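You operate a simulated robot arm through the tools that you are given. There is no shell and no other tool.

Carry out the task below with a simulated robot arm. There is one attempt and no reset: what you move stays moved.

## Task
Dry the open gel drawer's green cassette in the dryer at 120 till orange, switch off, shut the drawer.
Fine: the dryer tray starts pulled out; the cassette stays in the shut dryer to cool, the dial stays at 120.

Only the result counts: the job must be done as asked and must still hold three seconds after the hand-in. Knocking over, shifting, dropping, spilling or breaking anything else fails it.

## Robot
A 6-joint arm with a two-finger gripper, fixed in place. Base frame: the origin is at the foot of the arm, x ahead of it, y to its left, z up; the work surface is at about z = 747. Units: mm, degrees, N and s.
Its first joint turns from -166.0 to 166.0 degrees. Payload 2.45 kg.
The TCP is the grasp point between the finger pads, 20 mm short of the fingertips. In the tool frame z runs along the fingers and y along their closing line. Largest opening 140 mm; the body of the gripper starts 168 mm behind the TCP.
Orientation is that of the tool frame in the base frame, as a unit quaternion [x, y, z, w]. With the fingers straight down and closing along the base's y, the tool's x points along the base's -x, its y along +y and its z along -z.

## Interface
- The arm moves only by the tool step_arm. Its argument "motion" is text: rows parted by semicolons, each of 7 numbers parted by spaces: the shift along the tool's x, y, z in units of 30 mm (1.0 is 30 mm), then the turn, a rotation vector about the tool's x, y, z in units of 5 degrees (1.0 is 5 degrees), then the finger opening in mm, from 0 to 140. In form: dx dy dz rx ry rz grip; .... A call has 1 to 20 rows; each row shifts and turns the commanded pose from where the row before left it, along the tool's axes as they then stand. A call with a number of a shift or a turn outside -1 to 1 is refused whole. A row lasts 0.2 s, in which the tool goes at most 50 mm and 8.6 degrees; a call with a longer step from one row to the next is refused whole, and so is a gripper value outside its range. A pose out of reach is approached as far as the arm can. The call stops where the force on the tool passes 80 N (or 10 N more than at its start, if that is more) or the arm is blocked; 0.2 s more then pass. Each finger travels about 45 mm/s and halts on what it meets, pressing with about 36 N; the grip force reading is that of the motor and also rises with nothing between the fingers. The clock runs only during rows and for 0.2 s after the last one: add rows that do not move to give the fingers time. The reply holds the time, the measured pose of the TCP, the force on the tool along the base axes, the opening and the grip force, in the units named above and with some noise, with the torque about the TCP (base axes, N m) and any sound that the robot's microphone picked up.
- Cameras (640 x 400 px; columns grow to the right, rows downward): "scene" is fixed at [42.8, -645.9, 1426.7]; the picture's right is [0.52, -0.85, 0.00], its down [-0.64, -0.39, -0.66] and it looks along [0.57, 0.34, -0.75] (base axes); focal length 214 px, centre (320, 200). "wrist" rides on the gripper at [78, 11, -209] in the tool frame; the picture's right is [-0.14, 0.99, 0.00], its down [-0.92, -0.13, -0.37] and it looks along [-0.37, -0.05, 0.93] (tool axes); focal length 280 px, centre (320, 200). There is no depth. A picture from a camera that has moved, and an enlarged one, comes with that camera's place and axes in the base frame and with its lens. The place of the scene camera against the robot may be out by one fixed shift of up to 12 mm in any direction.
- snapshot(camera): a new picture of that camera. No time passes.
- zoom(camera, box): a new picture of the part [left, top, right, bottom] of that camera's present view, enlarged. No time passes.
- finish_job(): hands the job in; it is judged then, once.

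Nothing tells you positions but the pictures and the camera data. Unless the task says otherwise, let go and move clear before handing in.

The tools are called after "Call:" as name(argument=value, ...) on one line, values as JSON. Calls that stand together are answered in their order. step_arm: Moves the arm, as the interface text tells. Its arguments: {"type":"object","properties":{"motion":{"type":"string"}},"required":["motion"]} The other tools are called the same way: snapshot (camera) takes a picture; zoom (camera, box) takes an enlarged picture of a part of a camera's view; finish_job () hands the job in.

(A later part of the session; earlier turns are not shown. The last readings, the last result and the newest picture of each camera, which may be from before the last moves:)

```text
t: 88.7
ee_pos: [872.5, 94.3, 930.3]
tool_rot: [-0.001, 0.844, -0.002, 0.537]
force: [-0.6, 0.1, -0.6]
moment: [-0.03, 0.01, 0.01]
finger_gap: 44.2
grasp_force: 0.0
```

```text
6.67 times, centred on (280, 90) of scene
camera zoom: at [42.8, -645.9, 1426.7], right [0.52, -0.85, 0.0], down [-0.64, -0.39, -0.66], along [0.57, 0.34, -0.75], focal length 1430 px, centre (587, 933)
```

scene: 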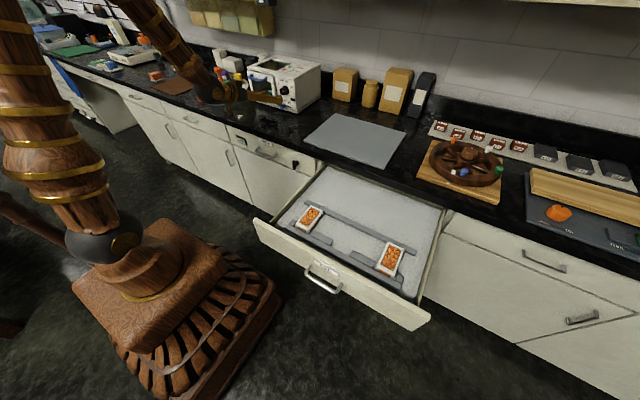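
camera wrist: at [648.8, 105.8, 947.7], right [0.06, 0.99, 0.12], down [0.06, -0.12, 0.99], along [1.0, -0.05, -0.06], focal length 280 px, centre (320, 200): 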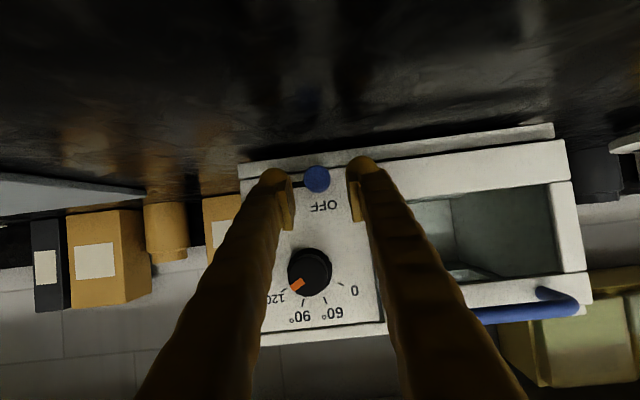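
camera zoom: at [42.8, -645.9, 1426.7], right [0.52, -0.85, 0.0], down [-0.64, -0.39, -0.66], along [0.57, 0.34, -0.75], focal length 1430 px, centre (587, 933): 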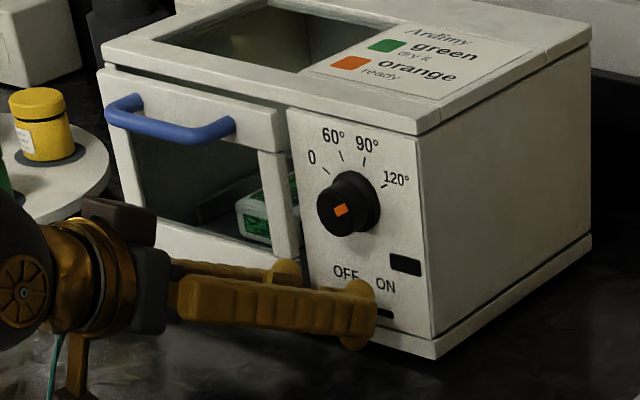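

Call:
step_arm(motion="0.04 0 0.12 0 0 0 40; 0 0 0 0 0 0 32; 0 0 0 0 0 0 28; 0 0 0 0 0 0 28")

Call:
zoom(camera="wrist", box=[250, 120, 400, 220])

```text
t: 89.7
ee_pos: [873.8, 95.1, 928.1]
tool_rot: [-0.001, 0.843, -0.002, 0.538]
force: [-0.5, -0.3, 0.2]
moment: [0.0, 0.0, 0.02]
finger_gap: 28.2
grasp_force: 0.0
```

```text
4.00 times, centred on (325, 170) of wrist
camera zoom: at [651.5, 105.8, 945.0], right [0.06, 0.99, 0.12], down [0.06, -0.12, 0.99], along [1.0, -0.05, -0.06], focal length 1122 px, centre (300, 320)
```

zoom: 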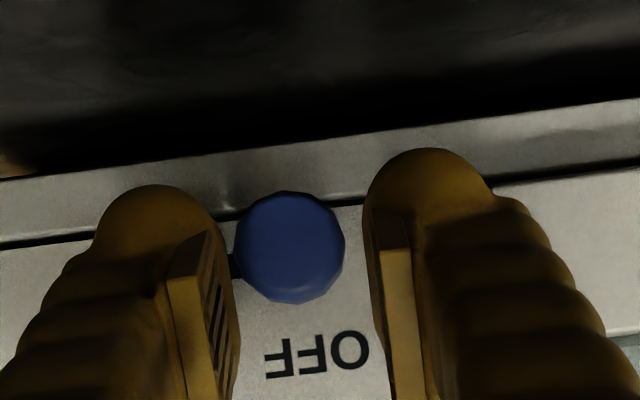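

The cap is between the fingers. I'll push it toward ON (−y).

Call:
step_arm(motion="0 -0.2 0 0 0 0 28; 0 -0.3 0 0 0 0 28; 0 -0.3 0 0 0 0 28; 0 -0.2 0 0 0 0 28; 0 0 0 0 0 0 28")

Call:
zoom(camera="scene", box=[240, 60, 320, 120])

Call:
zoom(camera="wrist", box=[220, 110, 420, 250])

```text
t: 90.9
ee_pos: [876.2, 64.4, 928.3]
tool_rot: [-0.002, 0.843, -0.001, 0.537]
force: [-0.5, 0.8, -0.2]
moment: [0.02, -0.01, 0.01]
finger_gap: 28.4
grasp_force: 0.3
```

```text
6.67 times, centred on (280, 90) of scene
camera zoom: at [42.8, -645.9, 1426.7], right [0.52, -0.85, 0.0], down [-0.64, -0.39, -0.66], along [0.57, 0.34, -0.75], focal length 1430 px, centre (587, 933)
```

zoom: 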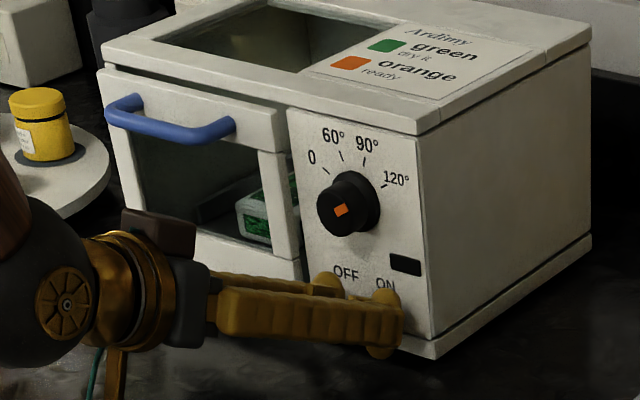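

```text
2.86 times, centred on (320, 180) of wrist
camera zoom: at [651.6, 75.9, 945.2], right [0.06, 0.99, 0.12], down [0.06, -0.12, 0.99], along [1.0, -0.05, -0.06], focal length 801 px, centre (320, 257)
```

zoom: 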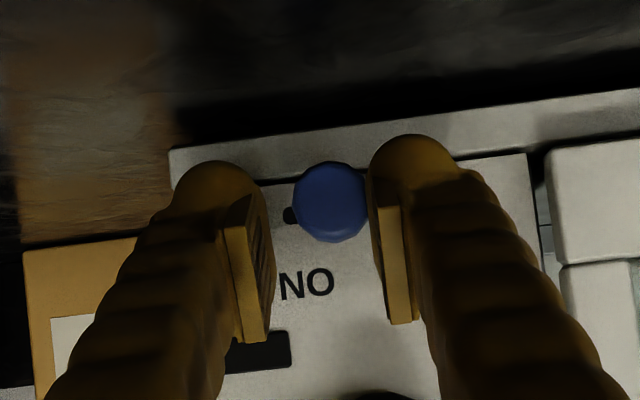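

Call:
step_arm(motion="0 -0.15 0 0 0 0 28; 0 -0.15 0 0 0 0 28; 0 0 0 0 0 0 28")

Call:
zoom(camera="wrist", box=[220, 110, 420, 250])

```text
t: 91.7
ee_pos: [875.0, 54.4, 928.3]
tool_rot: [-0.001, 0.844, -0.002, 0.537]
force: [-0.4, 1.3, 1.3]
moment: [0.0, -0.03, -0.02]
finger_gap: 27.9
grasp_force: 0.1
```

```text
2.86 times, centred on (320, 180) of wrist
camera zoom: at [651.4, 66.8, 945.2], right [0.06, 0.99, 0.12], down [0.06, -0.12, 0.99], along [1.0, -0.05, -0.06], focal length 801 px, centre (320, 257)
```

zoom: 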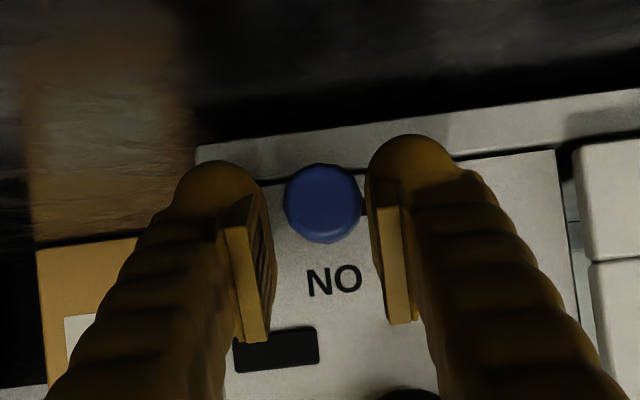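

Call:
zoom(camera="scene", box=[225, 60, 305, 120])

Call:
zoom(camera="wrist", box=[260, 150, 360, 270])

```text
6.67 times, centred on (265, 90) of scene
camera zoom: at [42.8, -645.9, 1426.7], right [0.52, -0.85, 0.0], down [-0.64, -0.39, -0.66], along [0.57, 0.34, -0.75], focal length 1430 px, centre (687, 933)
```

zoom: 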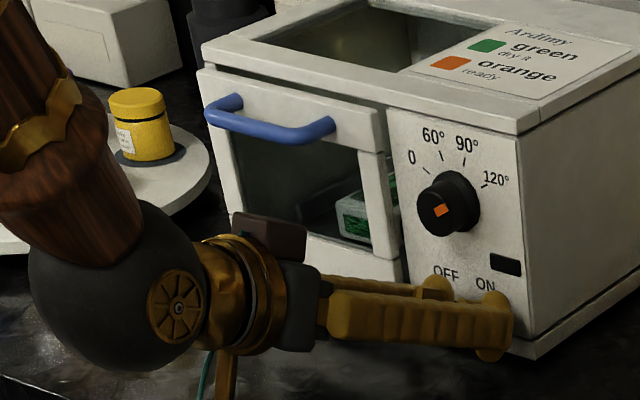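

```text
3.33 times, centred on (310, 210) of wrist
camera zoom: at [651.4, 66.8, 945.2], right [0.06, 0.99, 0.12], down [0.06, -0.12, 0.99], along [1.0, -0.05, -0.06], focal length 935 px, centre (353, 167)
```

zoom: 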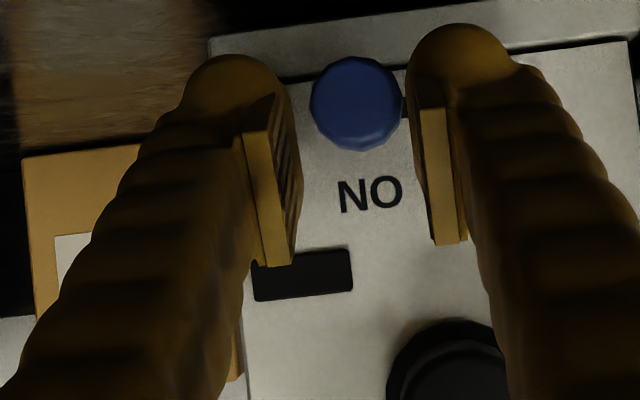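

Call:
step_arm(motion="0 0 0 0 0 0 28; 0 0 0 0 0 0 28; 0 0 0 0 0 0 28; 0 0 0 0 0 0 28; 0 0 0 0 0 0 28")

Call:
zoom(camera="scene", box=[225, 60, 305, 120])

```text
t: 92.9
ee_pos: [875.8, 55.3, 928.9]
tool_rot: [-0.001, 0.844, -0.002, 0.537]
force: [0.3, 0.5, -0.7]
moment: [0.01, -0.05, 0.01]
finger_gap: 27.8
grasp_force: 0.0
```

```text
6.67 times, centred on (265, 90) of scene
camera zoom: at [42.8, -645.9, 1426.7], right [0.52, -0.85, 0.0], down [-0.64, -0.39, -0.66], along [0.57, 0.34, -0.75], focal length 1430 px, centre (687, 933)
```

zoom: 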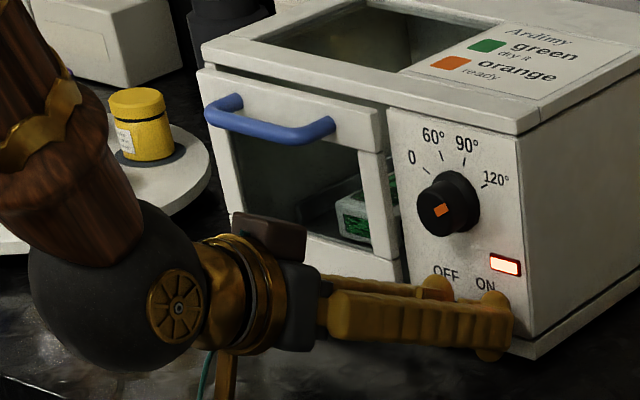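

The indicator lamp is lit, so the dryer is on. I'll hold here, ready to switch off, and watch the cassette.

Call:
step_arm(motion="0 0 0 0 0 0 28; 0 0 0 0 0 0 28; 0 0 0 0 0 0 28; 0 0 0 0 0 0 28; 0 0 0 0 0 0 28; 0 0 0 0 0 0 28; 0 0 0 0 0 0 28; 0 0 0 0 0 0 28; 0 0 0 0 0 0 28; 0 0 0 0 0 0 28")

Call:
zoom(camera="scene", box=[225, 60, 305, 120])

```text
t: 95.1
ee_pos: [874.4, 55.9, 928.9]
tool_rot: [-0.002, 0.843, -0.002, 0.537]
force: [-0.2, -0.2, -1.2]
moment: [0.01, -0.01, -0.04]
finger_gap: 28.0
grasp_force: 0.0
```

```text
6.67 times, centred on (265, 90) of scene
camera zoom: at [42.8, -645.9, 1426.7], right [0.52, -0.85, 0.0], down [-0.64, -0.39, -0.66], along [0.57, 0.34, -0.75], focal length 1430 px, centre (687, 933)
```

zoom: 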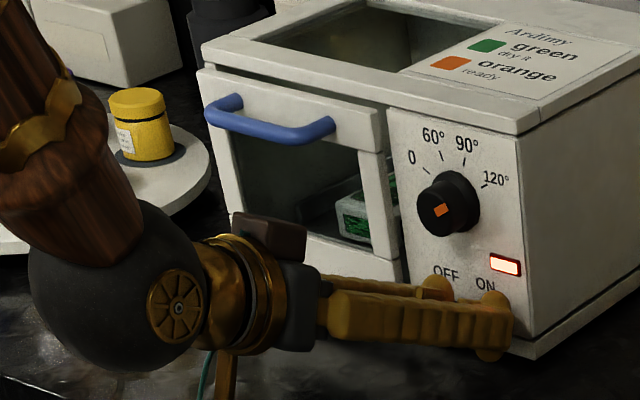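

Call:
step_arm(motion="0 0 0 0 0 0 28; 0 0 0 0 0 0 28; 0 0 0 0 0 0 28; 0 0 0 0 0 0 28; 0 0 0 0 0 0 28; 0 0 0 0 0 0 28; 0 0 0 0 0 0 28; 0 0 0 0 0 0 28; 0 0 0 0 0 0 28; 0 0 0 0 0 0 28; 0 0 0 0 0 0 28; 0 0 0 0 0 0 28; 0 0 0 0 0 0 28; 0 0 0 0 0 0 28; 0 0 0 0 0 0 28")

Call:
zoom(camera="scene", box=[245, 80, 285, 110])

```text
t: 98.3
ee_pos: [873.9, 55.2, 927.2]
tool_rot: [-0.002, 0.843, -0.001, 0.538]
force: [-0.5, -0.5, -0.1]
moment: [-0.02, -0.01, -0.03]
finger_gap: 28.1
grasp_force: 0.0
```

```text
13.33 times, centred on (265, 95) of scene
camera zoom: at [42.8, -645.9, 1426.7], right [0.52, -0.85, 0.0], down [-0.64, -0.39, -0.66], along [0.57, 0.34, -0.75], focal length 2860 px, centre (1053, 1600)
```

zoom: 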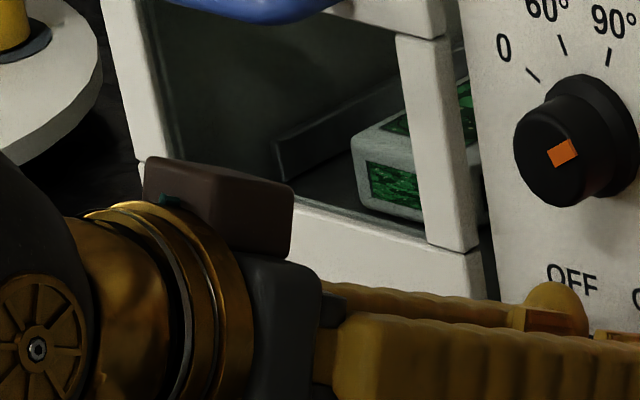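

Call:
step_arm(motion="0 0 0 0 0 0 28; 0 0 0 0 0 0 28; 0 0 0 0 0 0 28; 0 0 0 0 0 0 28; 0 0 0 0 0 0 28; 0 0 0 0 0 0 28; 0 0 0 0 0 0 28; 0 0 0 0 0 0 28; 0 0 0 0 0 0 28; 0 0 0 0 0 0 28; 0 0 0 0 0 0 28; 0 0 0 0 0 0 28; 0 0 0 0 0 0 28; 0 0 0 0 0 0 28; 0 0 0 0 0 0 28")

Call:
zoom(camera="scene", box=[245, 80, 285, 110])

```text
t: 101.5
ee_pos: [874.8, 54.7, 928.8]
tool_rot: [-0.002, 0.843, -0.002, 0.537]
force: [0.1, -0.5, 0.2]
moment: [0.0, 0.0, 0.01]
finger_gap: 28.1
grasp_force: 0.0
```

```text
13.33 times, centred on (265, 95) of scene
camera zoom: at [42.8, -645.9, 1426.7], right [0.52, -0.85, 0.0], down [-0.64, -0.39, -0.66], along [0.57, 0.34, -0.75], focal length 2860 px, centre (1053, 1600)
```

zoom: 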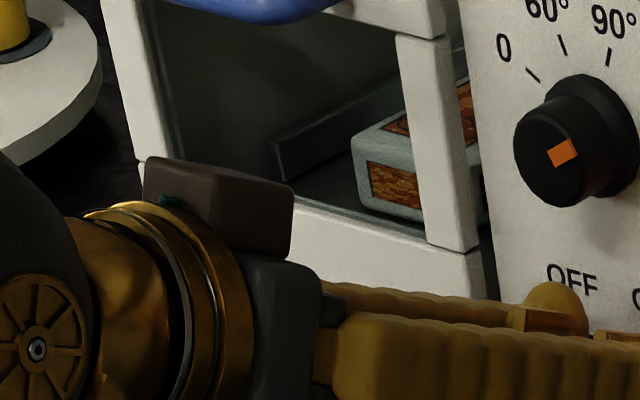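

It turned orange. I'll switch off now by pushing the cap back to OFF (+y).

Call:
step_arm(motion="0 0.3 0 0 0 0 28; 0 0.35 0 0 0 0 28; 0 0.35 0 0 0 0 28; 0 0.25 0 0 0 0 28; 0 0.1 0 0 0 0 28; 0 0 0 0 0 0 28")

Call:
zoom(camera="wrist", box=[220, 110, 420, 250])

Call:
zoom(camera="scene", box=[225, 60, 305, 120])

```text
t: 102.9
ee_pos: [874.7, 95.4, 928.7]
tool_rot: [-0.001, 0.843, -0.003, 0.538]
force: [-0.2, 0.3, 0.4]
moment: [0.03, 0.01, -0.02]
finger_gap: 28.0
grasp_force: 0.1
```

```text
2.86 times, centred on (320, 180) of wrist
camera zoom: at [651.3, 107.3, 945.2], right [0.06, 0.99, 0.12], down [0.06, -0.12, 0.99], along [1.0, -0.05, -0.06], focal length 801 px, centre (320, 257)
```

zoom: 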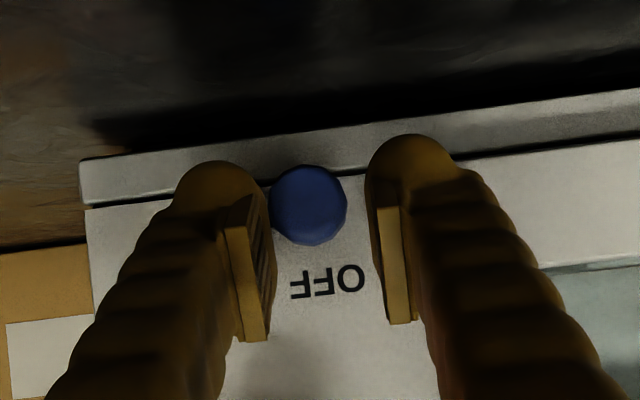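

```text
6.67 times, centred on (265, 90) of scene
camera zoom: at [42.8, -645.9, 1426.7], right [0.52, -0.85, 0.0], down [-0.64, -0.39, -0.66], along [0.57, 0.34, -0.75], focal length 1430 px, centre (687, 933)
```

zoom: 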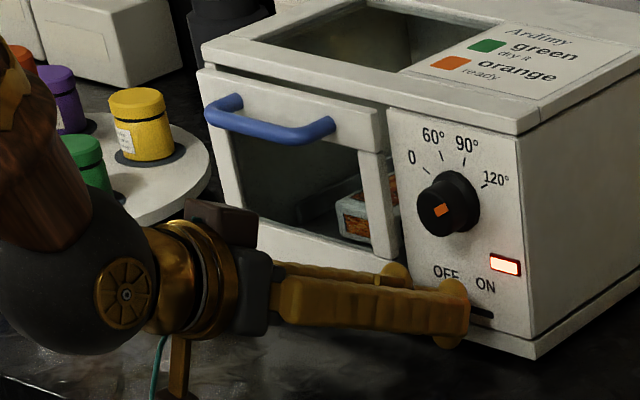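

Call:
step_arm(motion="0 0.06 0 0 0 0 28; 0 0 0 0 0 0 28; 0 0 0 0 0 0 28")

Call:
zoom(camera="scene", box=[225, 60, 305, 120])

```text
t: 103.7
ee_pos: [875.2, 97.7, 928.8]
tool_rot: [-0.001, 0.844, -0.002, 0.537]
force: [-2.1, -1.1, 1.0]
moment: [-0.03, -0.01, -0.04]
finger_gap: 28.9
grasp_force: 0.3
```

```text
6.67 times, centred on (265, 90) of scene
camera zoom: at [42.8, -645.9, 1426.7], right [0.52, -0.85, 0.0], down [-0.64, -0.39, -0.66], along [0.57, 0.34, -0.75], focal length 1430 px, centre (687, 933)
```

zoom: 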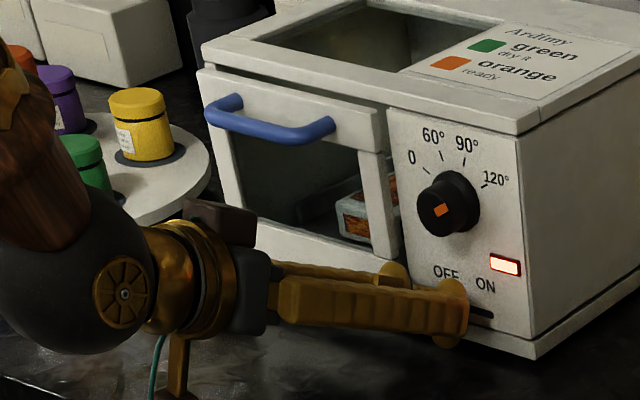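

Call:
step_arm(motion="0 0.1 0 0 0 0 26; 0 0 0 0 0 0 26; 0 0 0 0 0 0 26")

Call:
zoom(camera="scene", box=[225, 60, 305, 120])

Call:
zoom(camera="wrist", box=[220, 110, 420, 250])

```text
t: 104.5
ee_pos: [873.8, 100.9, 928.2]
tool_rot: [-0.001, 0.844, -0.002, 0.537]
force: [-0.9, -11.3, 3.1]
moment: [-0.16, -0.05, -0.14]
finger_gap: 33.5
grasp_force: 6.0
```

```text
6.67 times, centred on (265, 90) of scene
camera zoom: at [42.8, -645.9, 1426.7], right [0.52, -0.85, 0.0], down [-0.64, -0.39, -0.66], along [0.57, 0.34, -0.75], focal length 1430 px, centre (687, 933)
```

zoom: 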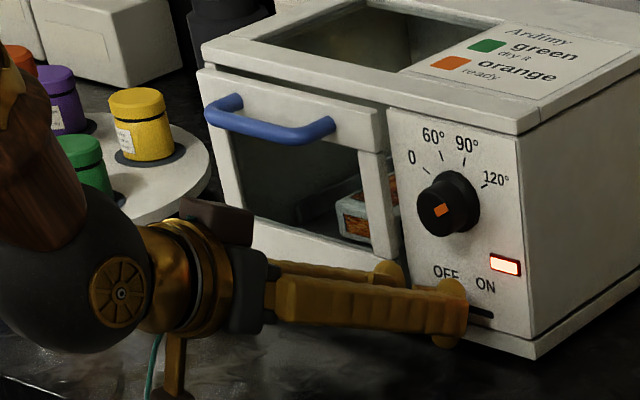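

```text
2.86 times, centred on (320, 180) of wrist
camera zoom: at [651.6, 111.8, 945.0], right [0.06, 0.99, 0.12], down [0.06, -0.12, 0.99], along [1.0, -0.05, -0.06], focal length 801 px, centre (320, 257)
```

zoom: 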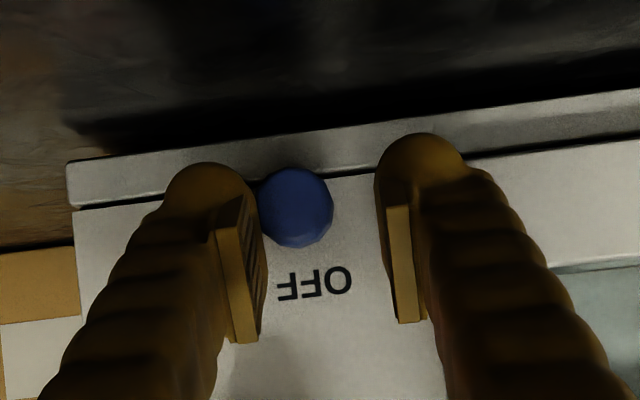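

The cap is hard against the OFF stop, but the lamp is still lit. I'll ease off slightly and see whether the lamp just lags.

Call:
step_arm(motion="0 -0.1 0 0 0 0 28; 0 0 0 0 0 0 28; 0 0 0 0 0 0 28; 0 0 0 0 0 0 28; 0 0 0 0 0 0 28")

Call:
zoom(camera="scene", box=[225, 60, 305, 120])

```text
t: 105.7
ee_pos: [873.9, 98.0, 928.4]
tool_rot: [-0.002, 0.844, -0.001, 0.537]
force: [-0.3, -1.5, -0.1]
moment: [0.02, 0.01, -0.05]
finger_gap: 28.6
grasp_force: 0.8
```

```text
6.67 times, centred on (265, 90) of scene
camera zoom: at [42.8, -645.9, 1426.7], right [0.52, -0.85, 0.0], down [-0.64, -0.39, -0.66], along [0.57, 0.34, -0.75], focal length 1430 px, centre (687, 933)
```

zoom: 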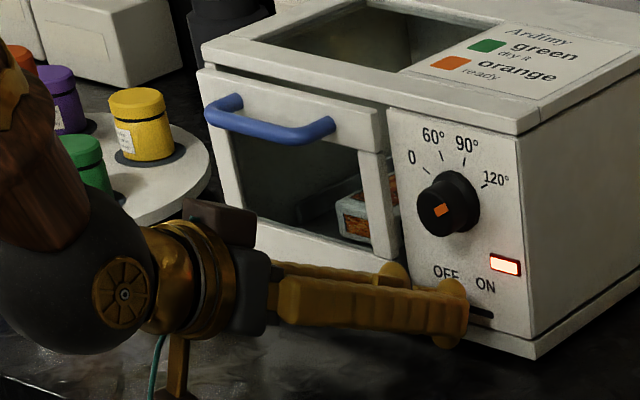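

Call:
step_arm(motion="0 -0.05 0 0 0 0 30; 0 0 0 0 0 0 30; 0 0 0 0 0 0 30; 0 0 0 0 0 0 30; 0 0 0 0 0 0 30; 0 0 0 0 0 0 30; 0 0 0 0 0 0 30; 0 0 0 0 0 0 30")

Call:
zoom(camera="scene", box=[225, 60, 305, 120])

Call:
zoom(camera="wrist", box=[220, 110, 420, 250])

```text
t: 107.5
ee_pos: [874.4, 95.6, 928.0]
tool_rot: [-0.002, 0.843, -0.001, 0.537]
force: [-0.9, 0.3, -0.2]
moment: [-0.01, 0.01, 0.01]
finger_gap: 30.0
grasp_force: 0.0
```

```text
6.67 times, centred on (265, 90) of scene
camera zoom: at [42.8, -645.9, 1426.7], right [0.52, -0.85, 0.0], down [-0.64, -0.39, -0.66], along [0.57, 0.34, -0.75], focal length 1430 px, centre (687, 933)
```

zoom: 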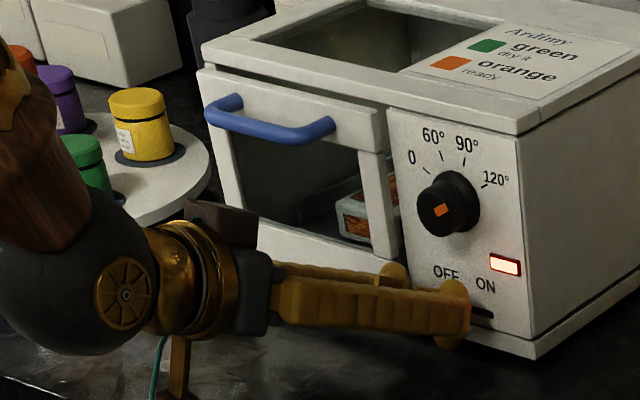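

```text
2.86 times, centred on (320, 180) of wrist
camera zoom: at [651.2, 107.4, 944.9], right [0.06, 0.99, 0.12], down [0.06, -0.12, 0.99], along [1.0, -0.05, -0.06], focal length 801 px, centre (320, 257)
```

zoom: 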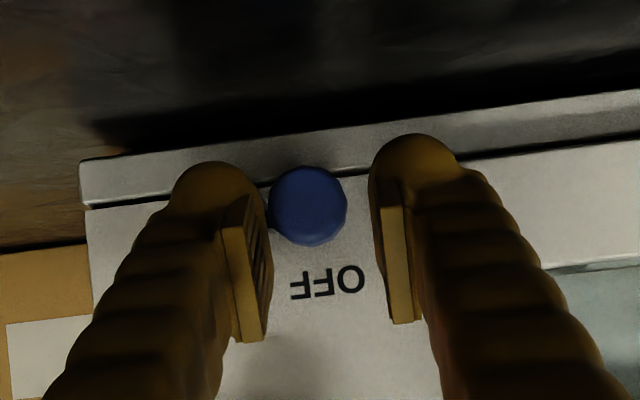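

Call:
zoom(camera="scene", box=[245, 80, 285, 110])

Call:
zoom(camera="scene", box=[270, 80, 310, 110])

```text
13.33 times, centred on (265, 95) of scene
camera zoom: at [42.8, -645.9, 1426.7], right [0.52, -0.85, 0.0], down [-0.64, -0.39, -0.66], along [0.57, 0.34, -0.75], focal length 2860 px, centre (1053, 1600)
```

zoom: 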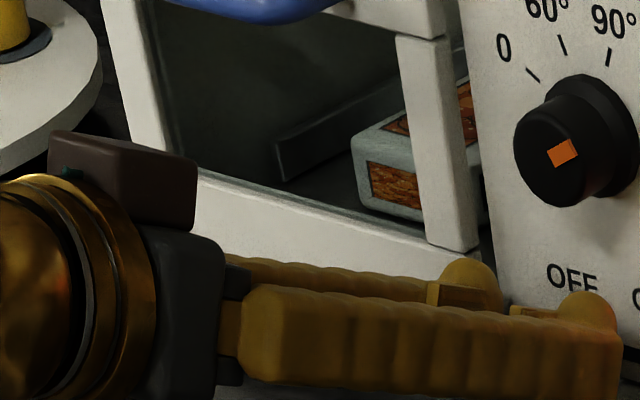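

```text
13.33 times, centred on (290, 95) of scene
camera zoom: at [42.8, -645.9, 1426.7], right [0.52, -0.85, 0.0], down [-0.64, -0.39, -0.66], along [0.57, 0.34, -0.75], focal length 2860 px, centre (720, 1600)
```

zoom: 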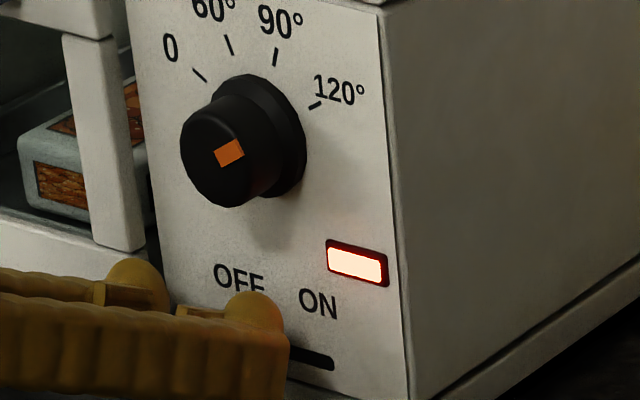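

The lamp is still lit five seconds after the switch went to OFF, so that throw apparently didn't take. I'll throw it again: fully ON, then fully OFF.

Call:
step_arm(motion="0 -0.3 0 0 0 0 28; 0 -0.4 0 0 0 0 28; 0 -0.4 0 0 0 0 28; 0 -0.28 0 0 0 0 28; 0 0 0 0 0 0 28; 0 0.3 0 0 0 0 28; 0 0.4 0 0 0 0 28; 0 0.4 0 0 0 0 28; 0 0.3 0 0 0 0 28; 0 0.1 0 0 0 0 28; 0 0 0 0 0 0 28")

Call:
zoom(camera="scene", box=[225, 60, 305, 120])

```text
t: 109.9
ee_pos: [875.6, 99.5, 927.1]
tool_rot: [-0.002, 0.843, -0.002, 0.537]
force: [-6.4, -6.3, 3.3]
moment: [-0.15, 0.04, -0.19]
finger_gap: 32.1
grasp_force: 3.7
```

```text
6.67 times, centred on (265, 90) of scene
camera zoom: at [42.8, -645.9, 1426.7], right [0.52, -0.85, 0.0], down [-0.64, -0.39, -0.66], along [0.57, 0.34, -0.75], focal length 1430 px, centre (687, 933)
```

zoom: 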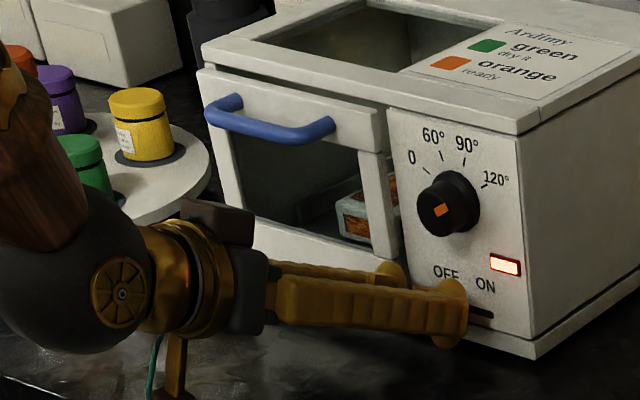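

Call:
step_arm(motion="0 -0.1 0 0 0 0 30; 0 0 0 0 0 0 30; 0 0 0 0 0 0 30; 0 0 0 0 0 0 30")

Call:
zoom(camera="scene", box=[225, 60, 305, 120])

```text
t: 110.9
ee_pos: [875.2, 97.4, 928.1]
tool_rot: [-0.003, 0.843, -0.001, 0.537]
force: [0.5, -0.9, 0.4]
moment: [0.03, -0.07, -0.01]
finger_gap: 29.7
grasp_force: 0.0
```

```text
6.67 times, centred on (265, 90) of scene
camera zoom: at [42.8, -645.9, 1426.7], right [0.52, -0.85, 0.0], down [-0.64, -0.39, -0.66], along [0.57, 0.34, -0.75], focal length 1430 px, centre (687, 933)
```

zoom: 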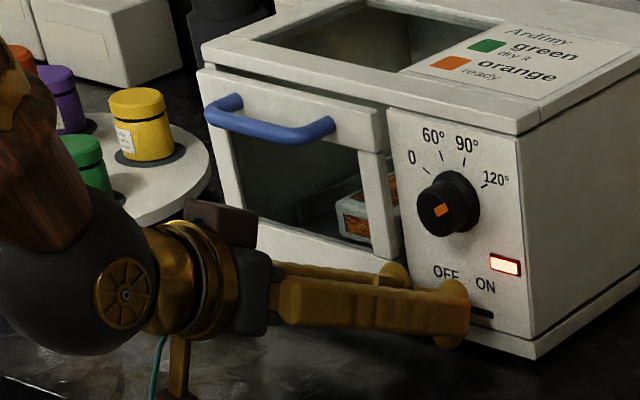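

The switch is firmly at OFF, so the lamp may be a residual-heat indicator. I'll back the fingers off to see the switch unobstructed and watch the lamp.

Call:
step_arm(motion="0 -0.05 0 0 0 0 36; 0 0 0 0 0 0 44; 0 0 -0.5 0 0 0 44; 0 0 -1 0 0 0 44; 0 0 -1 0 0 0 44; -0.5 0 -1 0 0 0 44; -1 0 -0.5 0 0 0 44; 0 0 0 0 0 0 44")

Call:
snapshot(camera="wrist")

Call:
zoom(camera="scene", box=[225, 60, 305, 120])

```text
t: 112.7
ee_pos: [785.3, 96.1, 1021.1]
tool_rot: [-0.002, 0.844, -0.002, 0.537]
force: [-0.3, -0.6, -0.2]
moment: [0.01, 0.0, -0.03]
finger_gap: 44.1
grasp_force: 0.0
```

```text
taken
camera wrist: at [561.5, 107.1, 1037.3], right [0.06, 0.99, 0.12], down [0.06, -0.12, 0.99], along [1.0, -0.05, -0.06], focal length 280 px, centre (320, 200)
```

wrist: 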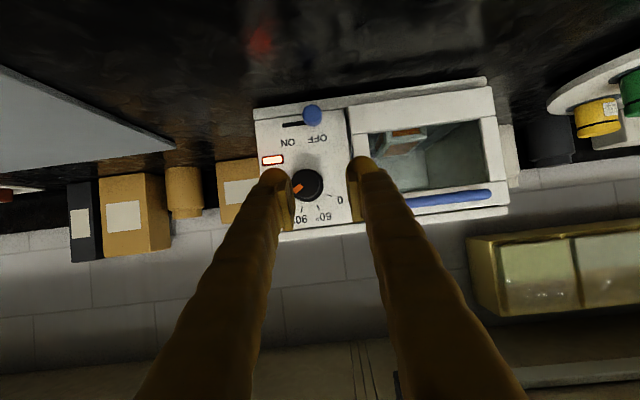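

```text
6.67 times, centred on (265, 90) of scene
camera zoom: at [42.8, -645.9, 1426.7], right [0.52, -0.85, 0.0], down [-0.64, -0.39, -0.66], along [0.57, 0.34, -0.75], focal length 1430 px, centre (687, 933)
```

zoom: 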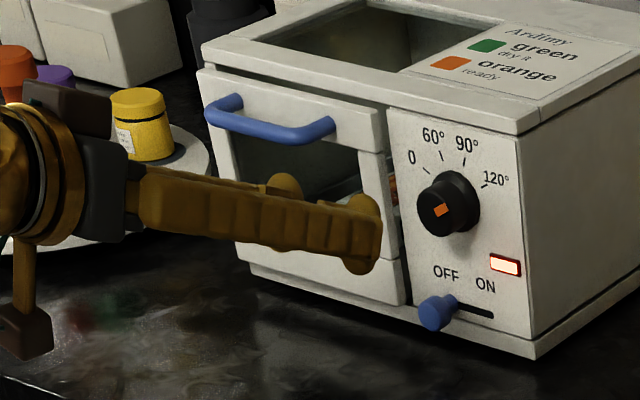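

Call:
zoom(camera="scene", box=[270, 70, 310, 115])

Call:
zoom(camera="wrist", box=[250, 90, 350, 210])

```text
8.89 times, centred on (290, 92) of scene
camera zoom: at [42.8, -645.9, 1426.7], right [0.52, -0.85, 0.0], down [-0.64, -0.39, -0.66], along [0.57, 0.34, -0.75], focal length 1906 px, centre (587, 1156)
```

zoom: 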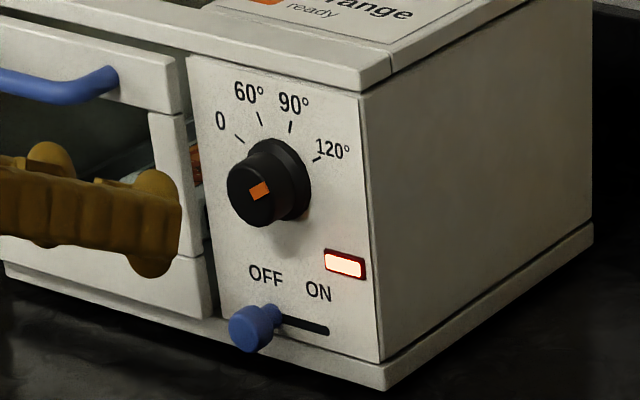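

```text
3.33 times, centred on (300, 150) of wrist
camera zoom: at [561.5, 107.1, 1037.3], right [0.06, 0.99, 0.12], down [0.06, -0.12, 0.99], along [1.0, -0.05, -0.06], focal length 935 px, centre (387, 367)
```

zoom: 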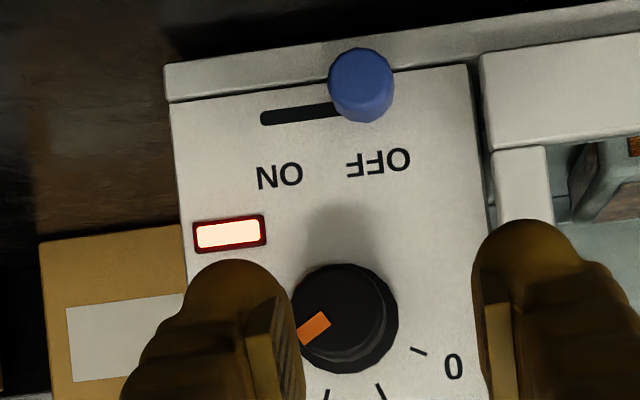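

Call:
step_arm(motion="0 0 0 0 0 0 44; 0 0 0 0 0 0 44; 0 0 0 0 0 0 44; 0 0 0 0 0 0 44; 0 0 0 0 0 0 44; 0 0 0 0 0 0 44; 0 0 0 0 0 0 44; 0 0 0 0 0 0 44; 0 0 0 0 0 0 44; 0 0 0 0 0 0 44; 0 0 0 0 0 0 44; 0 0 0 0 0 0 44")

Call:
zoom(camera="wrist", box=[250, 90, 500, 220])

```text
t: 115.3
ee_pos: [784.6, 96.4, 1020.2]
tool_rot: [-0.002, 0.843, -0.001, 0.537]
force: [-0.3, -0.7, -0.2]
moment: [-0.03, -0.03, 0.02]
finger_gap: 44.0
grasp_force: 0.1
```

```text
2.56 times, centred on (375, 155) of wrist
camera zoom: at [561.6, 107.1, 1037.2], right [0.06, 0.99, 0.12], down [0.06, -0.12, 0.99], along [1.0, -0.05, -0.06], focal length 718 px, centre (179, 315)
```

zoom: 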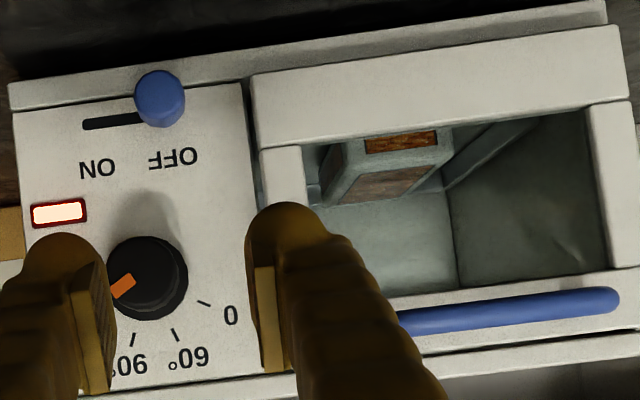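

Call:
zoom(camera="scene", box=[245, 80, 285, 110])

Call:
zoom(camera="wrist", box=[370, 120, 440, 180])

```text
13.33 times, centred on (265, 95) of scene
camera zoom: at [42.8, -645.9, 1426.7], right [0.52, -0.85, 0.0], down [-0.64, -0.39, -0.66], along [0.57, 0.34, -0.75], focal length 2860 px, centre (1053, 1600)
```

zoom: 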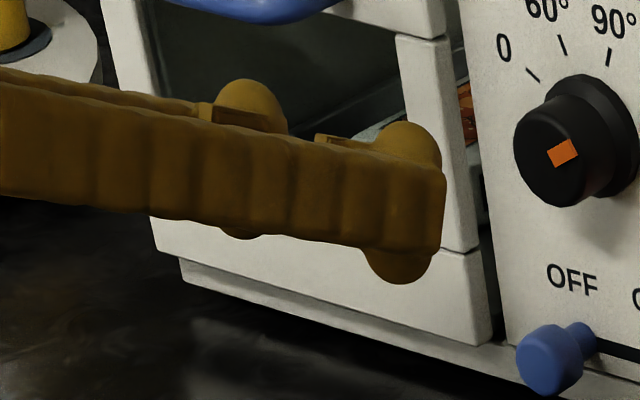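

```text
6.67 times, centred on (405, 150) of wrist
camera zoom: at [561.6, 107.1, 1037.2], right [0.06, 0.99, 0.12], down [0.06, -0.12, 0.99], along [1.0, -0.05, -0.06], focal length 1869 px, centre (-247, 533)
```

zoom: 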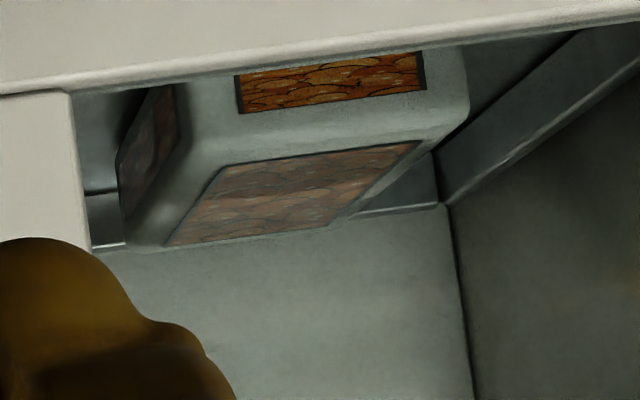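

The cassette is orange, but the lamp is still lit. I'll return to the switch and do one slower ON→OFF throw, checking the lamp first.

Call:
step_arm(motion="1 -0.04 0.5 0 0 0 44; 0.5 0 1 0 0 0 44; 0 0 1 0 0 0 44; 0 0 1 0 0 0 44; 0 0 0.3 0 0 0 44; 0 0 0.18 0 0 0 44; 0 0 0 0 0 0 36; 0 0 0 0 0 0 28; 0 0 0 0 0 0 28")

Call:
zoom(camera="wrist", box=[220, 110, 420, 250])

Call:
zoom(camera="scene", box=[225, 60, 305, 120])

```text
t: 117.3
ee_pos: [875.2, 93.7, 929.3]
tool_rot: [-0.001, 0.843, -0.002, 0.538]
force: [-0.1, -0.2, -0.2]
moment: [-0.01, 0.03, 0.03]
finger_gap: 27.8
grasp_force: 0.1
```

```text
2.86 times, centred on (320, 180) of wrist
camera zoom: at [651.7, 104.9, 945.7], right [0.06, 0.99, 0.12], down [0.06, -0.12, 0.99], along [1.0, -0.05, -0.06], focal length 801 px, centre (320, 257)
```

zoom: 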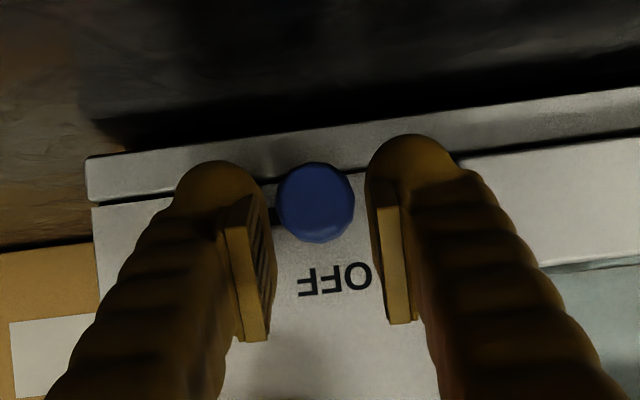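

```text
6.67 times, centred on (265, 90) of scene
camera zoom: at [42.8, -645.9, 1426.7], right [0.52, -0.85, 0.0], down [-0.64, -0.39, -0.66], along [0.57, 0.34, -0.75], focal length 1430 px, centre (687, 933)
```

zoom: 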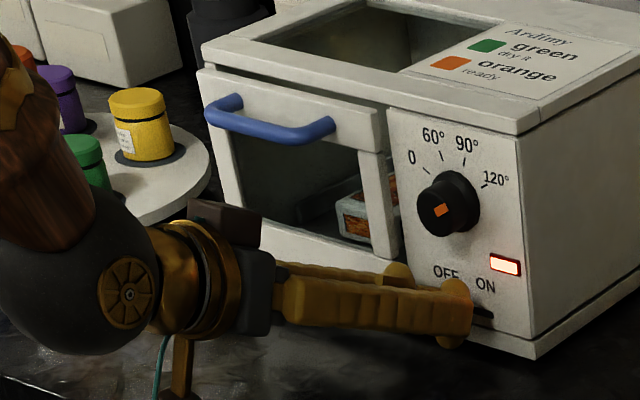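

Call:
step_arm(motion="0 -0.3 0 0 0 0 28; 0 -0.4 0 0 0 0 28; 0 -0.4 0 0 0 0 28; 0 -0.27 0 0 0 0 28; 0 -0.05 0 0 0 0 28; 0 0 0 0 0 0 28; 0 0 0 0 0 0 28; 0 0 0 0 0 0 28")

Call:
step_arm(motion="0 0.3 0 0 0 0 28; 0 0.4 0 0 0 0 28; 0 0.4 0 0 0 0 28; 0 0.3 0 0 0 0 28; 0 0.12 0 0 0 0 28; 0 0.06 0 0 0 0 28; 0 0 0 0 0 0 28; 0 0 0 0 0 0 28; 0 0 0 0 0 0 28")

Call:
zoom(camera="scene", box=[225, 60, 305, 120])

```text
t: 119.1
ee_pos: [874.5, 50.7, 928.9]
tool_rot: [-0.001, 0.844, -0.002, 0.537]
force: [-0.2, 4.6, 3.0]
moment: [0.09, -0.07, 0.07]
finger_gap: 30.8
grasp_force: 1.5
```

```text
t: 121.1
ee_pos: [874.2, 98.6, 928.4]
tool_rot: [-0.002, 0.843, -0.001, 0.537]
force: [-3.7, -4.2, 2.8]
moment: [-0.09, -0.05, -0.1]
finger_gap: 30.6
grasp_force: 1.7
```

```text
6.67 times, centred on (265, 90) of scene
camera zoom: at [42.8, -645.9, 1426.7], right [0.52, -0.85, 0.0], down [-0.64, -0.39, -0.66], along [0.57, 0.34, -0.75], focal length 1430 px, centre (687, 933)
```

zoom: 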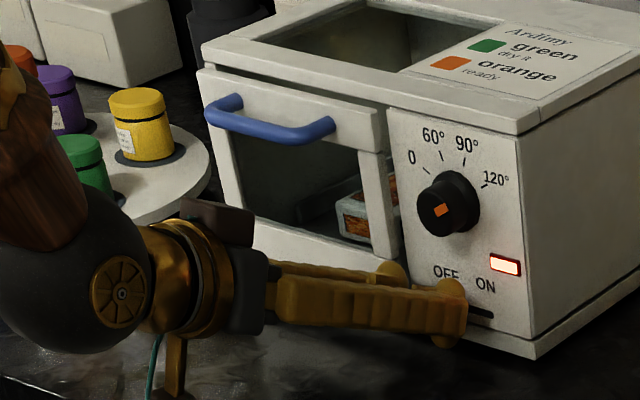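

Call:
step_arm(motion="0 -0.12 0 0 0 0 32; 0 0 0 0 0 0 32; 0 0 0 0 0 0 32; 0 0 0 0 0 0 32; 0 0 0 0 0 0 32; 0 0 0 0 0 0 32; 0 0 0 0 0 0 32; 0 0 0 0 0 0 32; 0 0 0 0 0 0 32; 0 0 0 0 0 0 32")

Call:
zoom(camera="scene", box=[225, 60, 305, 120])

```text
t: 123.3
ee_pos: [873.7, 96.4, 930.0]
tool_rot: [-0.001, 0.844, -0.002, 0.537]
force: [0.2, 0.9, 0.8]
moment: [-0.04, 0.01, 0.0]
finger_gap: 32.1
grasp_force: 0.0
```

```text
6.67 times, centred on (265, 90) of scene
camera zoom: at [42.8, -645.9, 1426.7], right [0.52, -0.85, 0.0], down [-0.64, -0.39, -0.66], along [0.57, 0.34, -0.75], focal length 1430 px, centre (687, 933)
```

zoom: 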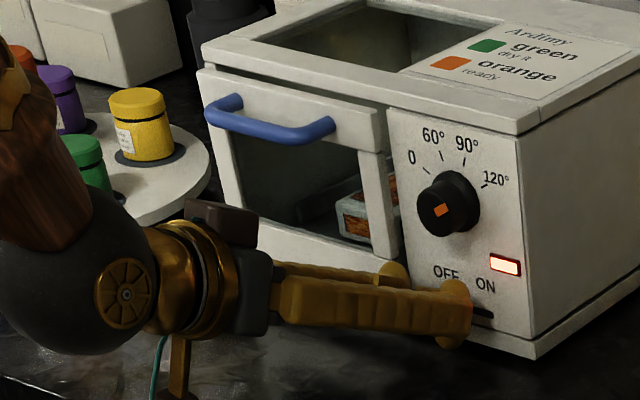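

The lamp stays lit even after full slow throws, with the switch seated at OFF, so I take it as a residual-heat light for now and will recheck it. I'll retreat, turn the tool back down, and go on to the drawer.

Call:
step_arm(motion="0 -0.05 0 0 0 0 44; 0 0 0 0 0 0 44; 0 0 -0.5 0 0 0 44; 0 0 -1 0 0 0 44; 0 0 -1 0 0 0 44; -0.5 0 -1 0 0 0 44; -1 0 -0.5 0 0 0 44; 0 0 0 0 1 0 44; 0 0 0 0 1 0 44; 0 0 0 0 1 0 44; 0 0 0 0 1 0 44; 0 0 0 0 1 0 30; 0 0 0 0 1 0 20; 0 0 0 0 1 0 10; 0 0 0 0 1 0 0; 0 0 0 0 1 0 0; 0 0 0 0 1 0 0; 0 0 0 0 1 0 0; 0 0 0 0 1 0 0")

Call:
zoom(camera="scene", box=[225, 60, 305, 120])

Call:
snapshot(camera="wrist")

```text
t: 127.3
ee_pos: [774.3, 106.6, 990.3]
tool_rot: [0.019, 0.991, -0.072, 0.111]
force: [-0.4, -0.6, 0.0]
moment: [-0.01, 0.01, 0.01]
finger_gap: 0.1
grasp_force: 29.2
out of reach, approached as far as the arm can: row 12, 13, 16, 17, 18, 19
```

```text
6.67 times, centred on (265, 90) of scene
camera zoom: at [42.8, -645.9, 1426.7], right [0.52, -0.85, 0.0], down [-0.64, -0.39, -0.66], along [0.57, 0.34, -0.75], focal length 1430 px, centre (687, 933)
```

zoom: 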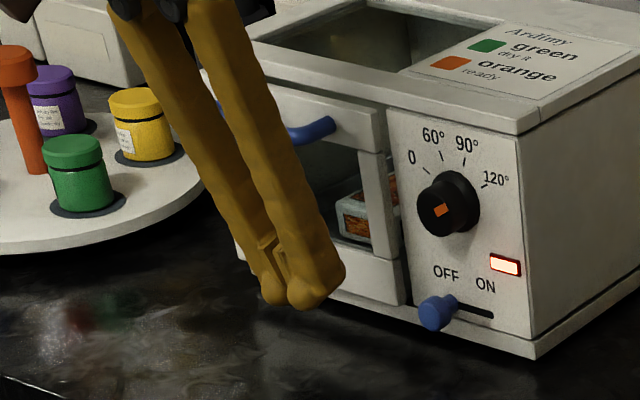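

```text
taken
camera wrist: at [651.0, 149.9, 1172.7], right [0.19, 0.98, -0.11], down [0.81, -0.09, 0.58], along [0.55, -0.19, -0.81], focal length 280 px, centre (320, 200)
```

wrist: 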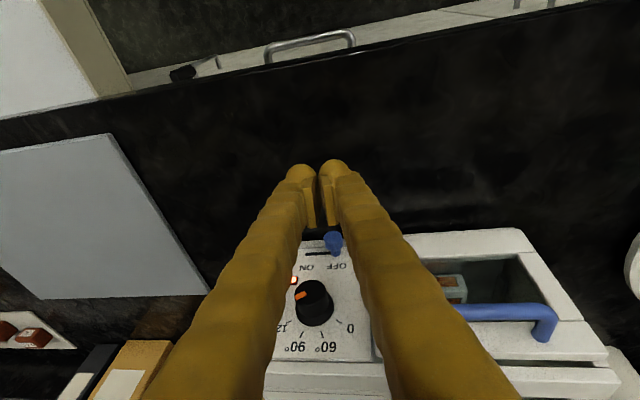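

The tool came back slightly tilted, so I'll move up and away from the dryer while correcting the orientation.

Call:
step_arm(motion="0.5 -0.3 -0.8 0 0 0 0; 0.5 -0.3 -0.8 0 0 0 0; 0.5 -0.3 -0.8 -0.4 0.6 -0.1 0; 0.5 -0.3 -0.8 -0.4 0.6 -0.1 0; 0.5 -0.3 -0.5 -0.4 0.6 -0.1 0; 0.5 -0.3 0 -0.4 0.6 -0.1 0; 0 0 0 0 0 0 0")

Call:
snapshot(camera="scene")

```text
t: 128.9
ee_pos: [650.4, 81.1, 1056.6]
tool_rot: [0.008, 0.993, -0.105, 0.053]
force: [-0.3, -0.3, -0.3]
moment: [-0.01, -0.01, 0.02]
finger_gap: 0.2
grasp_force: 29.4
out of reach, approached as far as the arm can: row 3, 4, 5, 6
```

```text
taken
```

scene: 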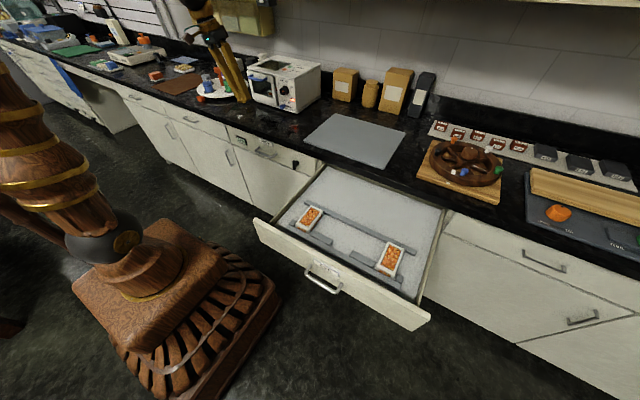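

A wrist limit is blocking a pure vertical at this yaw. The drawer push works with any yaw, so I'll roll the tool about its axis to get away from the limit, then straighten it.

Call:
step_arm(motion="0 0 -0.5 0 0 1 0; 0 0 -0.5 0 0 1 0; 0 0 -0.5 0 0 1 0; 0 0 0 0 0 1 0; 0 0 0 0 0 1 0; 0 0 0 0 0 1 0; 0 0 0 0 0 1 0; 0 0 0 0 0 1 0; 0 0 0 0 0 1 0; 0 0 0 0 0 0 0")

Call:
zoom(camera="scene", box=[200, 40, 320, 120])

```text
t: 131.1
ee_pos: [646.0, 90.2, 1101.9]
tool_rot: [0.387, 0.914, -0.08, 0.094]
force: [-0.4, 1.2, 0.4]
moment: [0.02, 0.05, 0.06]
finger_gap: 0.0
grasp_force: 29.1
```

```text
5.00 times, centred on (260, 80) of scene
camera zoom: at [42.8, -645.9, 1426.7], right [0.52, -0.85, 0.0], down [-0.64, -0.39, -0.66], along [0.57, 0.34, -0.75], focal length 1072 px, centre (620, 800)
```

zoom: 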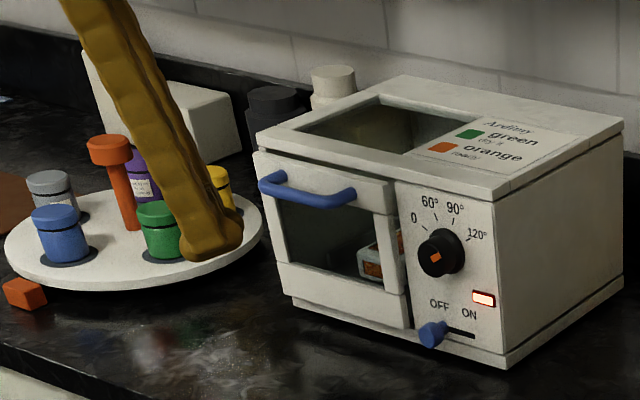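

Call:
step_arm(motion="0 0 0 -0.22 0.68 0 0; 0 0 0 -0.22 0.68 0 0; 0 0 0 -0.21 0.68 0 0; 0 0 0 -0.21 0.67 0 0; 0 0 0 0 0 1 0; 0 0 0 0 0 1 0; 0 0 0 0 0 1 0; 0 0 0 0 0 1 0; 0 0 0 0 0 1 0; 0 0 0 0 0 1 0; 0 0 0 0 0 1 0; 0 0 0 0 0 1 0; 0 0 0 0 0 1 0; 0 0 0 0 0 0 0")

Call:
snapshot(camera="wrist")

Call:
zoom(camera="scene", box=[200, 40, 320, 120])

```text
t: 134.1
ee_pos: [646.6, 91.2, 1101.6]
tool_rot: [0.707, 0.697, -0.038, 0.117]
force: [-0.1, 0.5, 0.8]
moment: [0.0, 0.02, -0.02]
finger_gap: 0.0
grasp_force: 29.2
out of reach, approached as far as the arm can: row 1, 2, 3, 4
```

```text
taken
camera wrist: at [635.1, 212.9, 1287.4], right [0.98, -0.14, 0.14], down [-0.19, -0.82, 0.54], along [0.04, -0.56, -0.83], focal length 280 px, centre (320, 200)
```

wrist: 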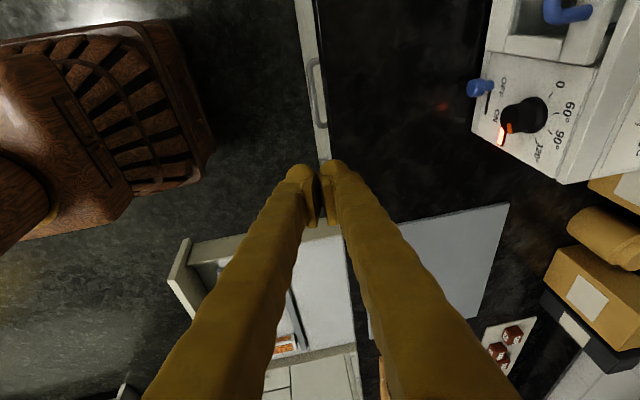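

```text
5.00 times, centred on (260, 80) of scene
camera zoom: at [42.8, -645.9, 1426.7], right [0.52, -0.85, 0.0], down [-0.64, -0.39, -0.66], along [0.57, 0.34, -0.75], focal length 1072 px, centre (620, 800)
```

zoom: 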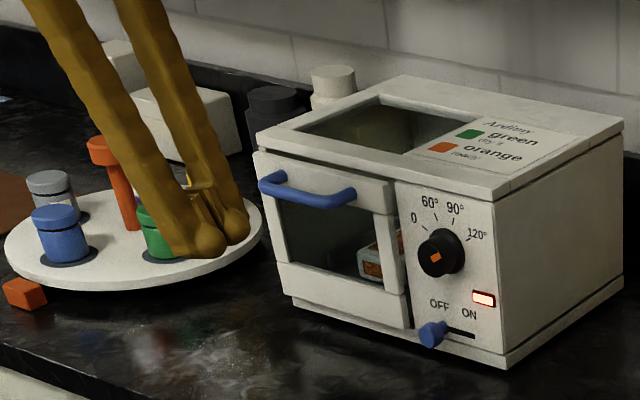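

The lamp is still lit, and a wrist joint is at its limit in this flipped configuration. I'll move to the arm's centre plane, pitch up and come down again cleanly to unwind it.

Call:
step_arm(motion="-0.6 0.84 0.09 0 0 0 0; -0.6 0.84 0.09 0 0 0 0; -0.6 0.84 0.09 0 0 0 0; -0.6 0.84 0.09 0 0 0 0; -0.6 0.84 0.09 0 0 0 0; 0 0 0 0 0 0 0")

Call:
zoom(camera="scene", box=[200, 40, 320, 120])

```text
t: 135.5
ee_pos: [769.6, -0.0, 1119.8]
tool_rot: [0.706, 0.697, -0.042, 0.123]
force: [0.3, -0.8, 0.4]
moment: [-0.04, -0.03, 0.01]
finger_gap: 0.2
grasp_force: 28.7
```

```text
5.00 times, centred on (260, 80) of scene
camera zoom: at [42.8, -645.9, 1426.7], right [0.52, -0.85, 0.0], down [-0.64, -0.39, -0.66], along [0.57, 0.34, -0.75], focal length 1072 px, centre (620, 800)
```

zoom: 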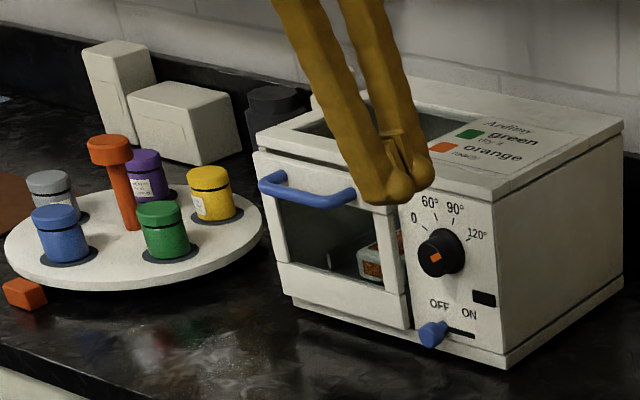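

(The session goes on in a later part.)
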